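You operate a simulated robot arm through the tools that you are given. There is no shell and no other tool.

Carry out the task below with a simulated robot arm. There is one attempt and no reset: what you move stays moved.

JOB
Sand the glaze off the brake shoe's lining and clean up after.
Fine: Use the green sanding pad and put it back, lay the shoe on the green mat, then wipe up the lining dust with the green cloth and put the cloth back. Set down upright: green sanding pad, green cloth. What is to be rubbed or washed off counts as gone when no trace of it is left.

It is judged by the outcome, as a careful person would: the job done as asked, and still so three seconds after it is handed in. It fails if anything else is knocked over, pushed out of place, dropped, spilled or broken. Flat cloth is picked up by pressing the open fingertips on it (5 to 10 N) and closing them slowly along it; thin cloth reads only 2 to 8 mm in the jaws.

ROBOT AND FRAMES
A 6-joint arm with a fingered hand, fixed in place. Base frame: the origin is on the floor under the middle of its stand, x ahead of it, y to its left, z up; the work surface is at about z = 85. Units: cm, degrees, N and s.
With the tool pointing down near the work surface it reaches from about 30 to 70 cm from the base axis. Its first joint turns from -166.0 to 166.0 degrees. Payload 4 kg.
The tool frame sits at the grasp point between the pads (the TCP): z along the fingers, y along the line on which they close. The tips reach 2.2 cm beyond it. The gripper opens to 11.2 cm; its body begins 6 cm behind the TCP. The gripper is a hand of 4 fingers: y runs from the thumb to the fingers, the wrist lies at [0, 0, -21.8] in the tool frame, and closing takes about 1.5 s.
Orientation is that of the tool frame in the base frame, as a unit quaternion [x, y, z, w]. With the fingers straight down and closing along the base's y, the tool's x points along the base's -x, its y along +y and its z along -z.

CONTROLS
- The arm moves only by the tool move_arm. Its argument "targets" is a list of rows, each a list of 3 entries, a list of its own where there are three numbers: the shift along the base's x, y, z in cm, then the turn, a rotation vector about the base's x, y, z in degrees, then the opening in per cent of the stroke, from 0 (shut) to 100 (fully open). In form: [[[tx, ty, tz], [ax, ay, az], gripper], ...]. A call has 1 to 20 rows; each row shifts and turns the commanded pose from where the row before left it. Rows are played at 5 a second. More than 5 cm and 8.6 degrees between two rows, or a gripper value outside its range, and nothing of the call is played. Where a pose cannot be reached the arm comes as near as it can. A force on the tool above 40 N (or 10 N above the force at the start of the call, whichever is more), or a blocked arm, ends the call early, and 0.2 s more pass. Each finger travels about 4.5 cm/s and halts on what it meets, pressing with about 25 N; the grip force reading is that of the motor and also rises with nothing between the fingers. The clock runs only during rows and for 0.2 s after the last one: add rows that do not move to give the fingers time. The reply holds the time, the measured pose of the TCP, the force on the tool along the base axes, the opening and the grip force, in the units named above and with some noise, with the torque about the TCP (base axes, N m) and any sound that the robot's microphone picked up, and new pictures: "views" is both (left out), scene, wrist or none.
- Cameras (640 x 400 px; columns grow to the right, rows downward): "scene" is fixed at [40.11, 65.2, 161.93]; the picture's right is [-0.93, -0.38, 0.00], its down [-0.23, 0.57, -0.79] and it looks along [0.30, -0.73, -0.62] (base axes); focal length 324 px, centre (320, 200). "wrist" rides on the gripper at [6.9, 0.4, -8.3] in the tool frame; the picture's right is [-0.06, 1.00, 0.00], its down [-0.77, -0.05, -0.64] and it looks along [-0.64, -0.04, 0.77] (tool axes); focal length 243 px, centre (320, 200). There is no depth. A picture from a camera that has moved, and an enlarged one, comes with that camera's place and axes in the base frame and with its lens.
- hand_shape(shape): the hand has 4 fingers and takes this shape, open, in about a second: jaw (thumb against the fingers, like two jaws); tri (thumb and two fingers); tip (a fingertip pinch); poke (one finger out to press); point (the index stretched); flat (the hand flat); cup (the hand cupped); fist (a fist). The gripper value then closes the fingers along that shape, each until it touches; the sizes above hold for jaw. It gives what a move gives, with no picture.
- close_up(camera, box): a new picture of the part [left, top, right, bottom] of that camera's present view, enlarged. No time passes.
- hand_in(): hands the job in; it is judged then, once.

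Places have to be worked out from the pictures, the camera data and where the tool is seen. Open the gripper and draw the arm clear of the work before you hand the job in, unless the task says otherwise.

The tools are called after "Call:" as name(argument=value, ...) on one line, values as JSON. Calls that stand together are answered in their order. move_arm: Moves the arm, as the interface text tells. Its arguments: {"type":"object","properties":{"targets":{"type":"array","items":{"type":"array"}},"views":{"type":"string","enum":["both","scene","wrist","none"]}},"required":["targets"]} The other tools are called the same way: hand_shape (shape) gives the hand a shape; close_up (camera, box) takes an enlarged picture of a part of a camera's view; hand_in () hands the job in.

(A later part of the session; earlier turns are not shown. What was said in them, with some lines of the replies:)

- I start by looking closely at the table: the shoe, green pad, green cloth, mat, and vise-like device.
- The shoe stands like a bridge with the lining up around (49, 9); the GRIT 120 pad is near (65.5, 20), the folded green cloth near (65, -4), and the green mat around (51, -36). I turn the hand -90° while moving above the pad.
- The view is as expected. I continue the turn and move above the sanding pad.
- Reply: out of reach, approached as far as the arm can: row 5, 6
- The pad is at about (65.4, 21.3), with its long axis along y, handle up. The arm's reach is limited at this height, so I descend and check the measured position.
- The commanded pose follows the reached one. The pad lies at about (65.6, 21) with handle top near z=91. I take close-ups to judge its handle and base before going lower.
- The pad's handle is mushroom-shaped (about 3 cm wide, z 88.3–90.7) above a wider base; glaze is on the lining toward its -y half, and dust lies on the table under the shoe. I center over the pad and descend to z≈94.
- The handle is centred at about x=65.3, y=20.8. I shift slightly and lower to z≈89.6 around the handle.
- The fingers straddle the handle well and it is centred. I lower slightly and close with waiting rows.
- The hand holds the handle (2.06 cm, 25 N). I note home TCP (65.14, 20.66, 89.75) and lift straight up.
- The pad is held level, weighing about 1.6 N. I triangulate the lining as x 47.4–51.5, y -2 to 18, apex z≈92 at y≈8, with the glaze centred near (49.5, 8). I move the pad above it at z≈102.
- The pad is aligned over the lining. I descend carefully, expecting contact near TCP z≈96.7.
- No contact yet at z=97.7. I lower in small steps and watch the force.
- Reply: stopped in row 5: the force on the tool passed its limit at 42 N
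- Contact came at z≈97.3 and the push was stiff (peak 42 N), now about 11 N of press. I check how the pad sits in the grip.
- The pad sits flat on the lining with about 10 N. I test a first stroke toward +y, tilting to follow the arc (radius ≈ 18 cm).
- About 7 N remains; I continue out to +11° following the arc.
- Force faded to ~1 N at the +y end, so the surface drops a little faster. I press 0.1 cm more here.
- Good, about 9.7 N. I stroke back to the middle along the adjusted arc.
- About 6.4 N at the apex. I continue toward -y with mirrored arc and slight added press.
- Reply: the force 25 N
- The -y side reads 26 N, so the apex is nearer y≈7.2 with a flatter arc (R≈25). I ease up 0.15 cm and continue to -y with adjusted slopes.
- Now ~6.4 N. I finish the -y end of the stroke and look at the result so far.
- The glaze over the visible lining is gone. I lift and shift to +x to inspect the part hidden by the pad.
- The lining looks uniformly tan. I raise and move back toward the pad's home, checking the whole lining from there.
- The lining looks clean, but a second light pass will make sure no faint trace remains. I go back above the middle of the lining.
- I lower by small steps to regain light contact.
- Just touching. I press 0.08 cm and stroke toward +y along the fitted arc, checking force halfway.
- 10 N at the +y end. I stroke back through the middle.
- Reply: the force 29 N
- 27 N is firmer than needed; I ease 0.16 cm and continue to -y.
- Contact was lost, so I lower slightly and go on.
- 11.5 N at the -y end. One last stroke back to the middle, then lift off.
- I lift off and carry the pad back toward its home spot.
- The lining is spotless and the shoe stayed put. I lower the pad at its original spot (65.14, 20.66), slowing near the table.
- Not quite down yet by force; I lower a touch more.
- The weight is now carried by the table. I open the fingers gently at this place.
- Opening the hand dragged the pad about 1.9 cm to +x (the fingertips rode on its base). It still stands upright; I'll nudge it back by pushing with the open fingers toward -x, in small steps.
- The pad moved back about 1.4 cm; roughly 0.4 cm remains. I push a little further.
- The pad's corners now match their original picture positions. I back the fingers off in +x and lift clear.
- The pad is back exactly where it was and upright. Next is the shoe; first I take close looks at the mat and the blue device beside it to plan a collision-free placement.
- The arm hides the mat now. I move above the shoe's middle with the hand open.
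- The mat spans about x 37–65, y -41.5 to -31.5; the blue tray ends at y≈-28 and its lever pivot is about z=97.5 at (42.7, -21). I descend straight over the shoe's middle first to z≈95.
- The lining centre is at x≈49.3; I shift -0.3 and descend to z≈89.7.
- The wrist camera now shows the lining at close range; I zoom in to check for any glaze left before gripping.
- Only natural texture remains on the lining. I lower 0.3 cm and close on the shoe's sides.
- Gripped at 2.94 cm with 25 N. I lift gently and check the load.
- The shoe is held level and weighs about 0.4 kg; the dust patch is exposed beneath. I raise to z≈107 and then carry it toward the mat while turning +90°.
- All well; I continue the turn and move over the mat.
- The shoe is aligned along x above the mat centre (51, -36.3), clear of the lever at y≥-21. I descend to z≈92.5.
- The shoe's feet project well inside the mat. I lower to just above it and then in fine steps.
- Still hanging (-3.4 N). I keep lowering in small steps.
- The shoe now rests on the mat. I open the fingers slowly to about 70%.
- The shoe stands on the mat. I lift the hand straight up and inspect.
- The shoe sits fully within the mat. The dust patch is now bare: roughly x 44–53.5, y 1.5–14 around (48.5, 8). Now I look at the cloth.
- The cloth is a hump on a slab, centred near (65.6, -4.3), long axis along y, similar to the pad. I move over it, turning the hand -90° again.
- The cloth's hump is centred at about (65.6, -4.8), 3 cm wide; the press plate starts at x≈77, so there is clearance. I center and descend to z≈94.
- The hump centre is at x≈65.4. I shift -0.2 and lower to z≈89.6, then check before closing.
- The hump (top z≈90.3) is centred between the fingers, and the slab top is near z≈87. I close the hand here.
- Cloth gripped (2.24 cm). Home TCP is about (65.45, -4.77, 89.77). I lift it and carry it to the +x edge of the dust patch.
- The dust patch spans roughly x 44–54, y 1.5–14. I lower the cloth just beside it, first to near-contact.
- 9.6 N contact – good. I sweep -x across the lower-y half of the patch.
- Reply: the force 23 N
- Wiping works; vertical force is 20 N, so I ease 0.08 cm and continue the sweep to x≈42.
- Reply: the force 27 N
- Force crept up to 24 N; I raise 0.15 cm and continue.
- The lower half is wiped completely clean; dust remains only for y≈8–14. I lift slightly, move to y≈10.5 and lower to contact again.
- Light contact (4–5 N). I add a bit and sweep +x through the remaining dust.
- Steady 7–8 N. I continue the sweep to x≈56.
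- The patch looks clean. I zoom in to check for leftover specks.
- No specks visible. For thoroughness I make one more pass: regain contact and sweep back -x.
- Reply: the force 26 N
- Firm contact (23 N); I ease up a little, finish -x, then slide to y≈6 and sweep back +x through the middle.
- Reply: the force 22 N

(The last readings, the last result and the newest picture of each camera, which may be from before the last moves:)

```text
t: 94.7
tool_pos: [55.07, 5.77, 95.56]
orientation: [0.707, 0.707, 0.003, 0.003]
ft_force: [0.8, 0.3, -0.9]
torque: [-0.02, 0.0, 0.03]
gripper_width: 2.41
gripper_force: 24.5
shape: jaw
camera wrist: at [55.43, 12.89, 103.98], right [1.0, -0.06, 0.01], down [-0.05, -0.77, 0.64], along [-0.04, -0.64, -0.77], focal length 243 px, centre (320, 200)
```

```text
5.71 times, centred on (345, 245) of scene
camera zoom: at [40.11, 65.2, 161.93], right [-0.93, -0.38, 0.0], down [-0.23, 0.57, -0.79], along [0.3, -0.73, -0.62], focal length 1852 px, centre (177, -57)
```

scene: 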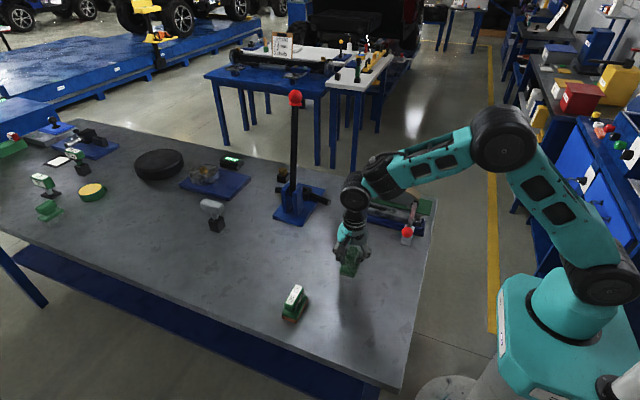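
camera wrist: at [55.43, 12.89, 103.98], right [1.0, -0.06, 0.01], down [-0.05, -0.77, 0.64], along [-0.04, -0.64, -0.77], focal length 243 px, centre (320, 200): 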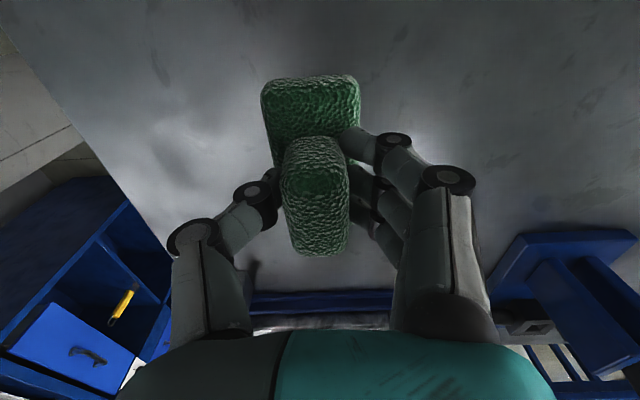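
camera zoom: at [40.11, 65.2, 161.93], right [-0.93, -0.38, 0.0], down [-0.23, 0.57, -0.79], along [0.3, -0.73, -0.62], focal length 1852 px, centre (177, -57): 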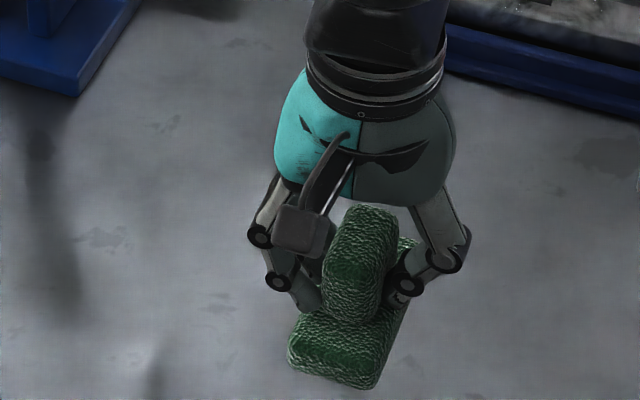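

The table is clean (only the table's own faint marks remain). I carry the cloth back to its home at TCP (65.5, -4.8).

Call:
move_arm(targets=[[[2.6, -2.6, 0], [0, 0, 0], 0], [[2.6, -2.6, 0], [0, 0, 0], 0], [[2.6, -2.7, 0], [0, 0, 0], 0], [[2.6, -2.65, 0], [0, 0, 0], 0], [[0, 0, -2.5], [0, 0, 0], 0], [[0, 0, -2], [0, 0, 0], 0], [[0, 0, -0.7], [0, 0, 0], 0], [[0, 0, 0], [0, 0, 0], 0]], views="both")

Call:
close_up(camera="scene", box=[305, 220, 355, 262])

```text
t: 96.5
tool_pos: [65.53, -5.01, 90.42]
orientation: [0.707, 0.707, 0.002, 0.002]
ft_force: [-0.1, 0.5, -0.8]
torque: [-0.02, 0.0, -0.01]
gripper_width: 2.4
gripper_force: 25.2
shape: jaw
camera wrist: at [65.85, 1.99, 98.79], right [1.0, -0.06, 0.01], down [-0.05, -0.77, 0.64], along [-0.04, -0.64, -0.77], focal length 243 px, centre (320, 200)
```

scene: 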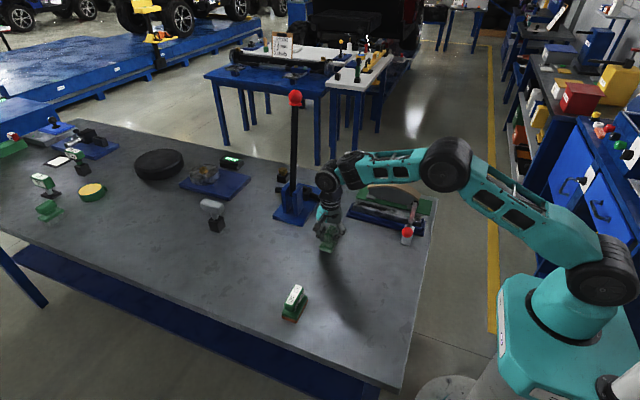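
wrist: 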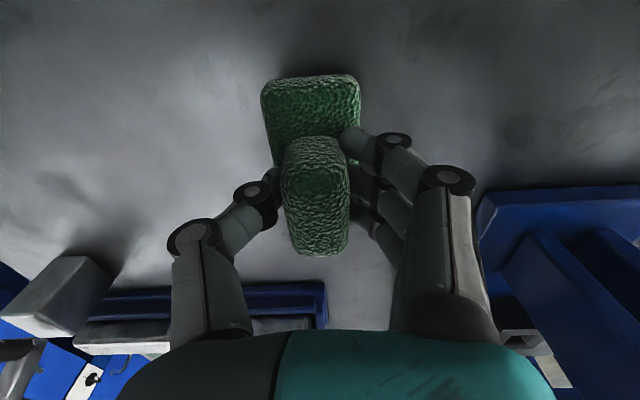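

```text
9.52 times, centred on (330, 241) of scene
camera zoom: at [40.11, 65.2, 161.93], right [-0.93, -0.38, 0.0], down [-0.23, 0.57, -0.79], along [0.3, -0.73, -0.62], focal length 3086 px, centre (225, -190)
```

zoom: 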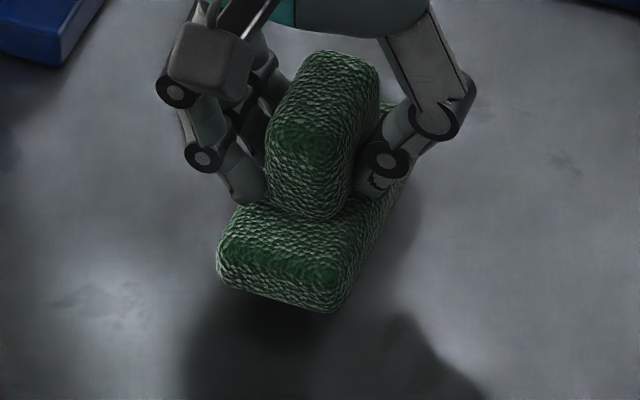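

I correct by (+0.2, +0.2) to match the original corners and lower to the table.

Call:
move_arm(targets=[[[0.2, 0.2, -0.3], [0, 0, 0], 0], [[0, 0, -0.2], [0, 0, 0], 0], [[0, 0, -0.1], [0, 0, 0], 0], [[0, 0, -0.1], [0, 0, 0], 0], [[0, 0, 0], [0, 0, 0], 0]], views="none")

```text
t: 97.7
tool_pos: [65.62, -4.69, 89.62]
orientation: [0.707, 0.707, 0.003, 0.002]
ft_force: [-0.7, -0.9, -0.1]
torque: [0.01, 0.0, 0.0]
gripper_width: 2.35
gripper_force: 24.7
shape: jaw
```

Call:
move_arm(targets=[[[0, 0, -0.06], [0, 0, 0], 0], [[0, 0, -0.05], [0, 0, 0], 0], [[0, 0, 0], [0, 0, 0], 0]], views="none")

Call:
close_up(camera="scene", box=[305, 220, 355, 262])

```text
t: 98.5
tool_pos: [65.71, -4.82, 89.55]
orientation: [0.707, 0.707, 0.003, 0.001]
ft_force: [0.1, 0.4, -0.2]
torque: [-0.02, 0.0, 0.03]
gripper_width: 2.38
gripper_force: 24.8
shape: jaw
```

```text
9.52 times, centred on (330, 241) of scene
camera zoom: at [40.11, 65.2, 161.93], right [-0.93, -0.38, 0.0], down [-0.23, 0.57, -0.79], along [0.3, -0.73, -0.62], focal length 3086 px, centre (225, -190)
```

zoom: 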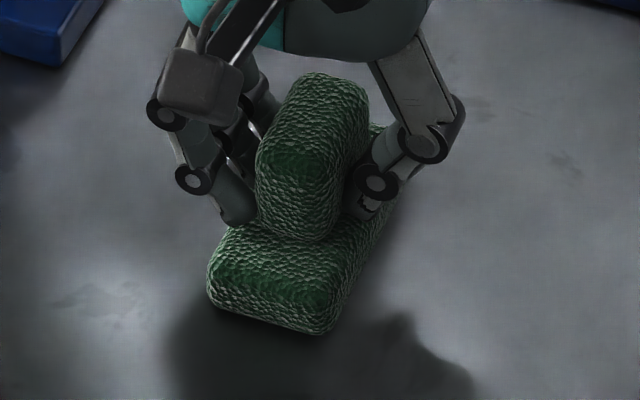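

Corners match the original picture. One more tiny step to confirm it touches the table.

Call:
move_arm(targets=[[[0, 0, -0.05], [0, 0, 0], 0], [[0, 0, 0], [0, 0, 0], 0]], views="none")

```text
t: 99.0
tool_pos: [65.65, -4.84, 89.65]
orientation: [0.707, 0.707, 0.003, 0.002]
ft_force: [0.0, -0.5, 1.0]
torque: [0.0, 0.0, -0.03]
gripper_width: 2.39
gripper_force: 24.6
shape: jaw
```

Contact confirmed. I open a little first, then open further while rising so the fingertips do not drag the slab.

Call:
move_arm(targets=[[[0, 0, 0], [0, 0, 0], 24], [[0, 0, 0.1], [0, 0, 0], 27], [[0, 0, 0.2], [0, 0, 0], 30], [[0, 0, 0.2], [0, 0, 0], 33], [[0, 0, 0], [0, 0, 0], 33]], views="both")

Call:
close_up(camera="scene", box=[305, 220, 355, 262])

```text
t: 100.2
tool_pos: [65.7, -4.61, 89.91]
orientation: [0.707, 0.707, 0.003, 0.002]
ft_force: [-0.1, 0.5, 0.3]
torque: [-0.03, 0.0, 0.02]
gripper_width: 3.63
gripper_force: 0.2
shape: jaw
camera wrist: at [66.09, 2.41, 98.31], right [1.0, -0.06, 0.01], down [-0.05, -0.77, 0.64], along [-0.04, -0.64, -0.77], focal length 243 px, centre (320, 200)
```

scene: 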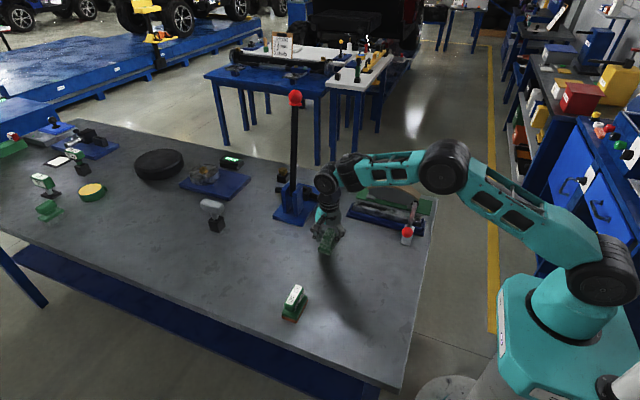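
wrist: 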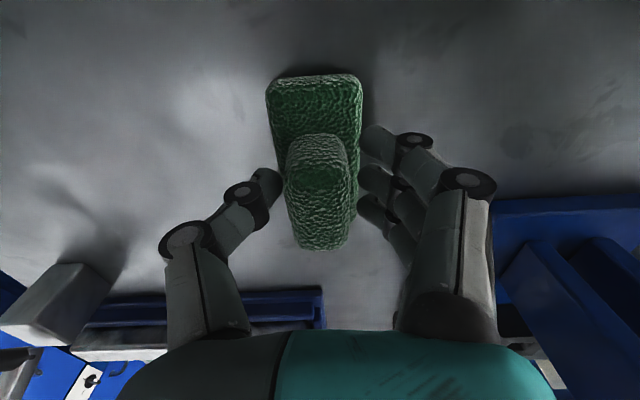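

```text
9.52 times, centred on (330, 241) of scene
camera zoom: at [40.11, 65.2, 161.93], right [-0.93, -0.38, 0.0], down [-0.23, 0.57, -0.79], along [0.3, -0.73, -0.62], focal length 3086 px, centre (225, -190)
```

zoom: 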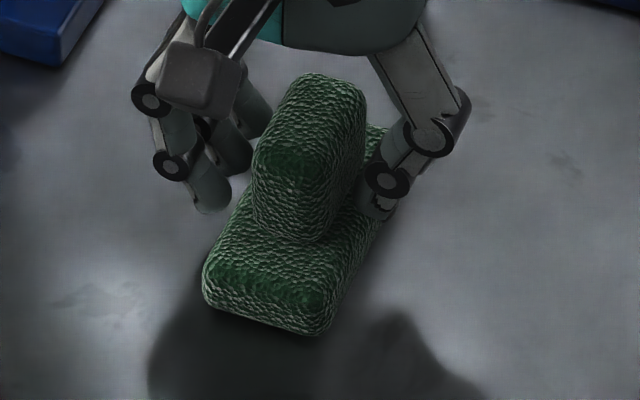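

The cloth is free and within about 0.2 cm of its original spot. I rise while opening fully.

Call:
move_arm(targets=[[[0, 0, 0.4], [0, 0, 0], 38], [[0, 0, 0.5], [0, 0, 0], 45], [[0, 0, 0.8], [0, 0, 0], 55], [[0, 0, 1.2], [0, 0, 0], 70], [[0, 0, 2], [0, 0, 0], 85], [[0, 0, 3], [0, 0, 0], 100], [[0, 0, 4], [0, 0, 0], 100], [[0, 0, 0], [0, 0, 0], 100]], views="both")

Call:
close_up(camera="scene", box=[305, 220, 355, 262])

```text
t: 102.0
tool_pos: [65.75, -4.87, 101.83]
orientation: [0.707, 0.707, 0.002, 0.001]
ft_force: [0.4, 0.3, 0.5]
torque: [0.03, -0.04, -0.03]
gripper_width: 11.19
gripper_force: 0.0
shape: jaw
camera wrist: at [66.16, 2.27, 110.19], right [1.0, -0.06, 0.01], down [-0.05, -0.77, 0.64], along [-0.04, -0.64, -0.77], focal length 243 px, centre (320, 200)
```

scene: 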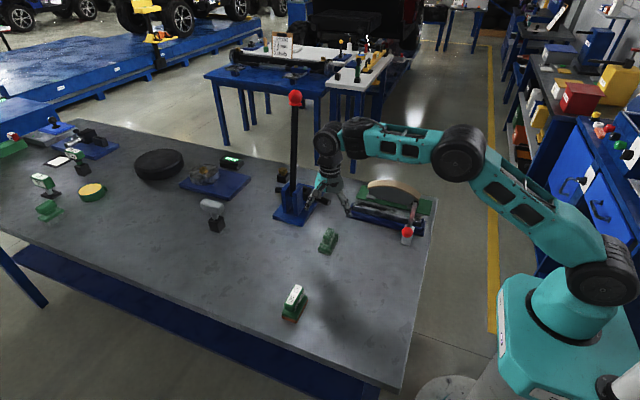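
wrist: 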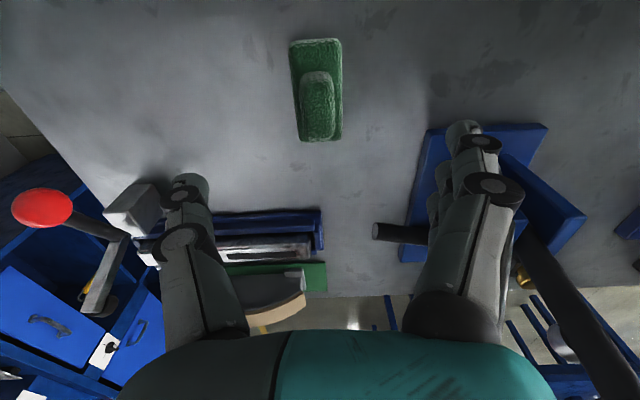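

```text
9.52 times, centred on (330, 241) of scene
camera zoom: at [40.11, 65.2, 161.93], right [-0.93, -0.38, 0.0], down [-0.23, 0.57, -0.79], along [0.3, -0.73, -0.62], focal length 3086 px, centre (225, -190)
```

zoom: 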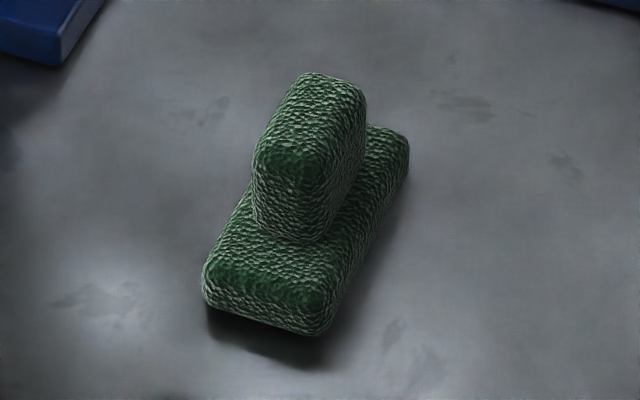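

The cloth stands back in place. I draw the arm up and back to its starting area, turning the hand back, and inspect everything.

Call:
move_arm(targets=[[[-1.0, 0.1, 2.5], [0, 0, 7.5], 100], [[-2.2, 0.1, 2.0], [0, 0, 7.5], 100], [[-2.2, 0.1, 2.0], [0, 0, 7.5], 100], [[-2.2, 0.1, 2.0], [0, 0, 7.5], 100], [[-2.2, 0.1, 2.0], [0, 0, 7.5], 100], [[-2.2, 0.1, 2.0], [0, 0, 7.5], 100], [[-2.2, 0.1, 2.0], [0, 0, 7.5], 100], [[-2.2, 0.1, 2.0], [0, 0, 7.5], 100], [[-2.2, 0.1, 2.0], [0, 0, 7.5], 100], [[-2.2, 0.1, 1.5], [0, 0, 7.5], 100], [[-2.2, 0.1, 1.5], [0, 0, 7.5], 100], [[-2.2, 0.1, 1.5], [0, 0, 7.5], 100], [[0, 0, 0], [0, 0, 0], 100]], views="both")

Call:
close_up(camera="wrist", box=[280, 30, 480, 220])

Call:
close_up(camera="wrist", box=[60, 20, 300, 220])

Call:
close_up(camera="scene", box=[260, 170, 450, 340])

```text
t: 104.8
tool_pos: [40.61, -3.5, 124.8]
orientation: [-0.001, 1.0, 0.003, -0.002]
ft_force: [-1.0, 0.5, 0.5]
torque: [0.0, -0.02, 0.03]
gripper_width: 11.19
gripper_force: 0.0
shape: jaw
camera wrist: at [33.75, -2.96, 133.25], right [0.06, 1.0, 0.01], down [0.77, -0.05, 0.64], along [0.64, -0.03, -0.77], focal length 243 px, centre (320, 200)
```

scene: 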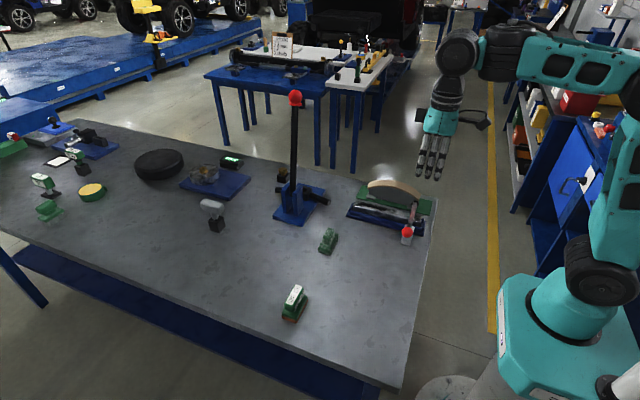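
wrist: 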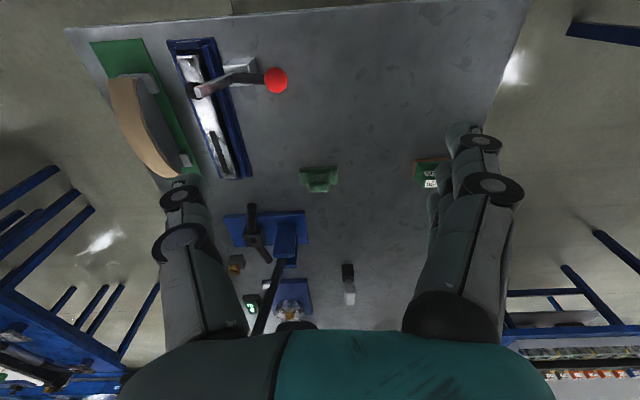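

```text
2.11 times, centred on (380, 125) of wrist
camera zoom: at [33.75, -2.96, 133.25], right [0.06, 1.0, 0.01], down [0.77, -0.05, 0.64], along [0.64, -0.03, -0.77], focal length 511 px, centre (194, 358)
```

zoom: 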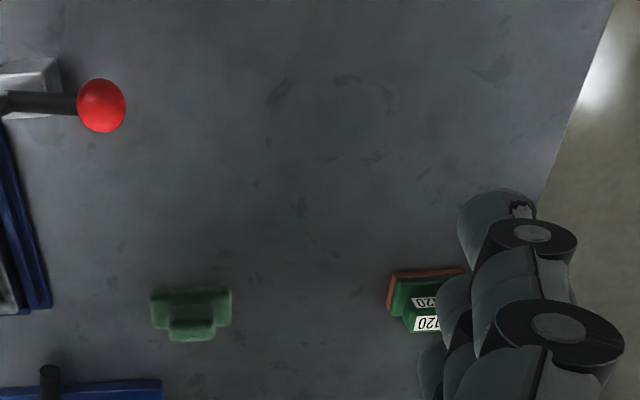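

```text
2.00 times, centred on (180, 120) of wrist
camera zoom: at [33.75, -2.96, 133.25], right [0.06, 1.0, 0.01], down [0.77, -0.05, 0.64], along [0.64, -0.03, -0.77], focal length 485 px, centre (600, 360)
```

zoom: 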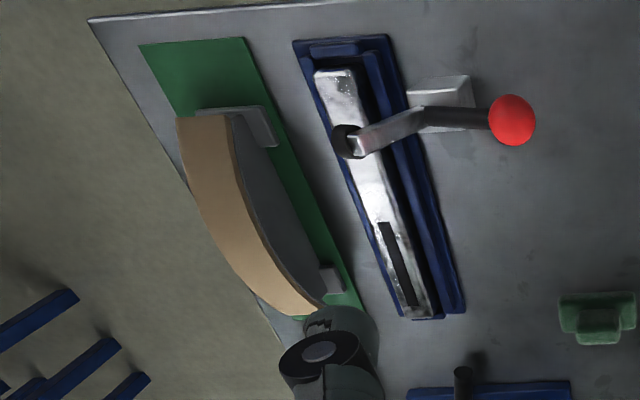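

```text
2.35 times, centred on (355, 255) of scene
camera zoom: at [40.11, 65.2, 161.93], right [-0.93, -0.38, 0.0], down [-0.23, 0.57, -0.79], along [0.3, -0.73, -0.62], focal length 762 px, centre (238, 71)
```

zoom: 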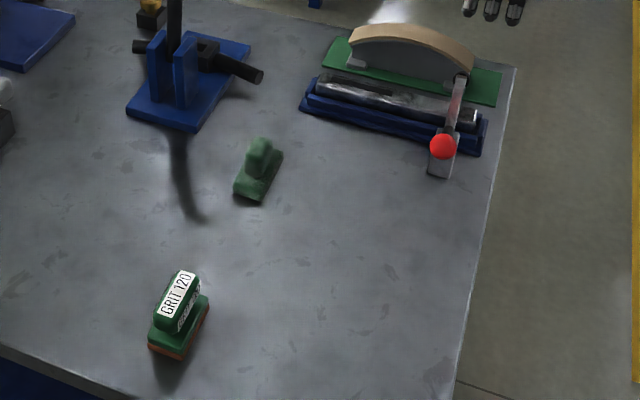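

Everything checks out: the lining is clean, the shoe sits fully on the green mat, and the dust is gone. The pad and cloth stand upright at their places, and the hand is open and clear, so I hand the job in.

Call:
hand_in()

```text
The job is handed in.
```

The brake shoe job is done and handed in. The close-ups I took just before showed everything in order, but I haven't seen the judge's result.

- **Lining:** I sanded the glaze off with the green pad in two passes, and the close-ups show no trace left.
- **Sanding pad:** It is back upright in its original spot. It slid about 2 cm when I first let go, so I nudged it back until its corners matched the first picture.
- **Shoe:** It stands on its feet with the lining up, fully inside the green mat.
- **Dust:** I wiped the patch with the green cloth and went over it again; only the table's own faint marks remain.
- **Cloth:** It is back upright, about 0.2 cm from where it started.

While I was sanding, one press briefly reached 42 N, just over the limit. The shoe didn't move. Nothing else on the table was touched, and the hand is open and clear of the work.
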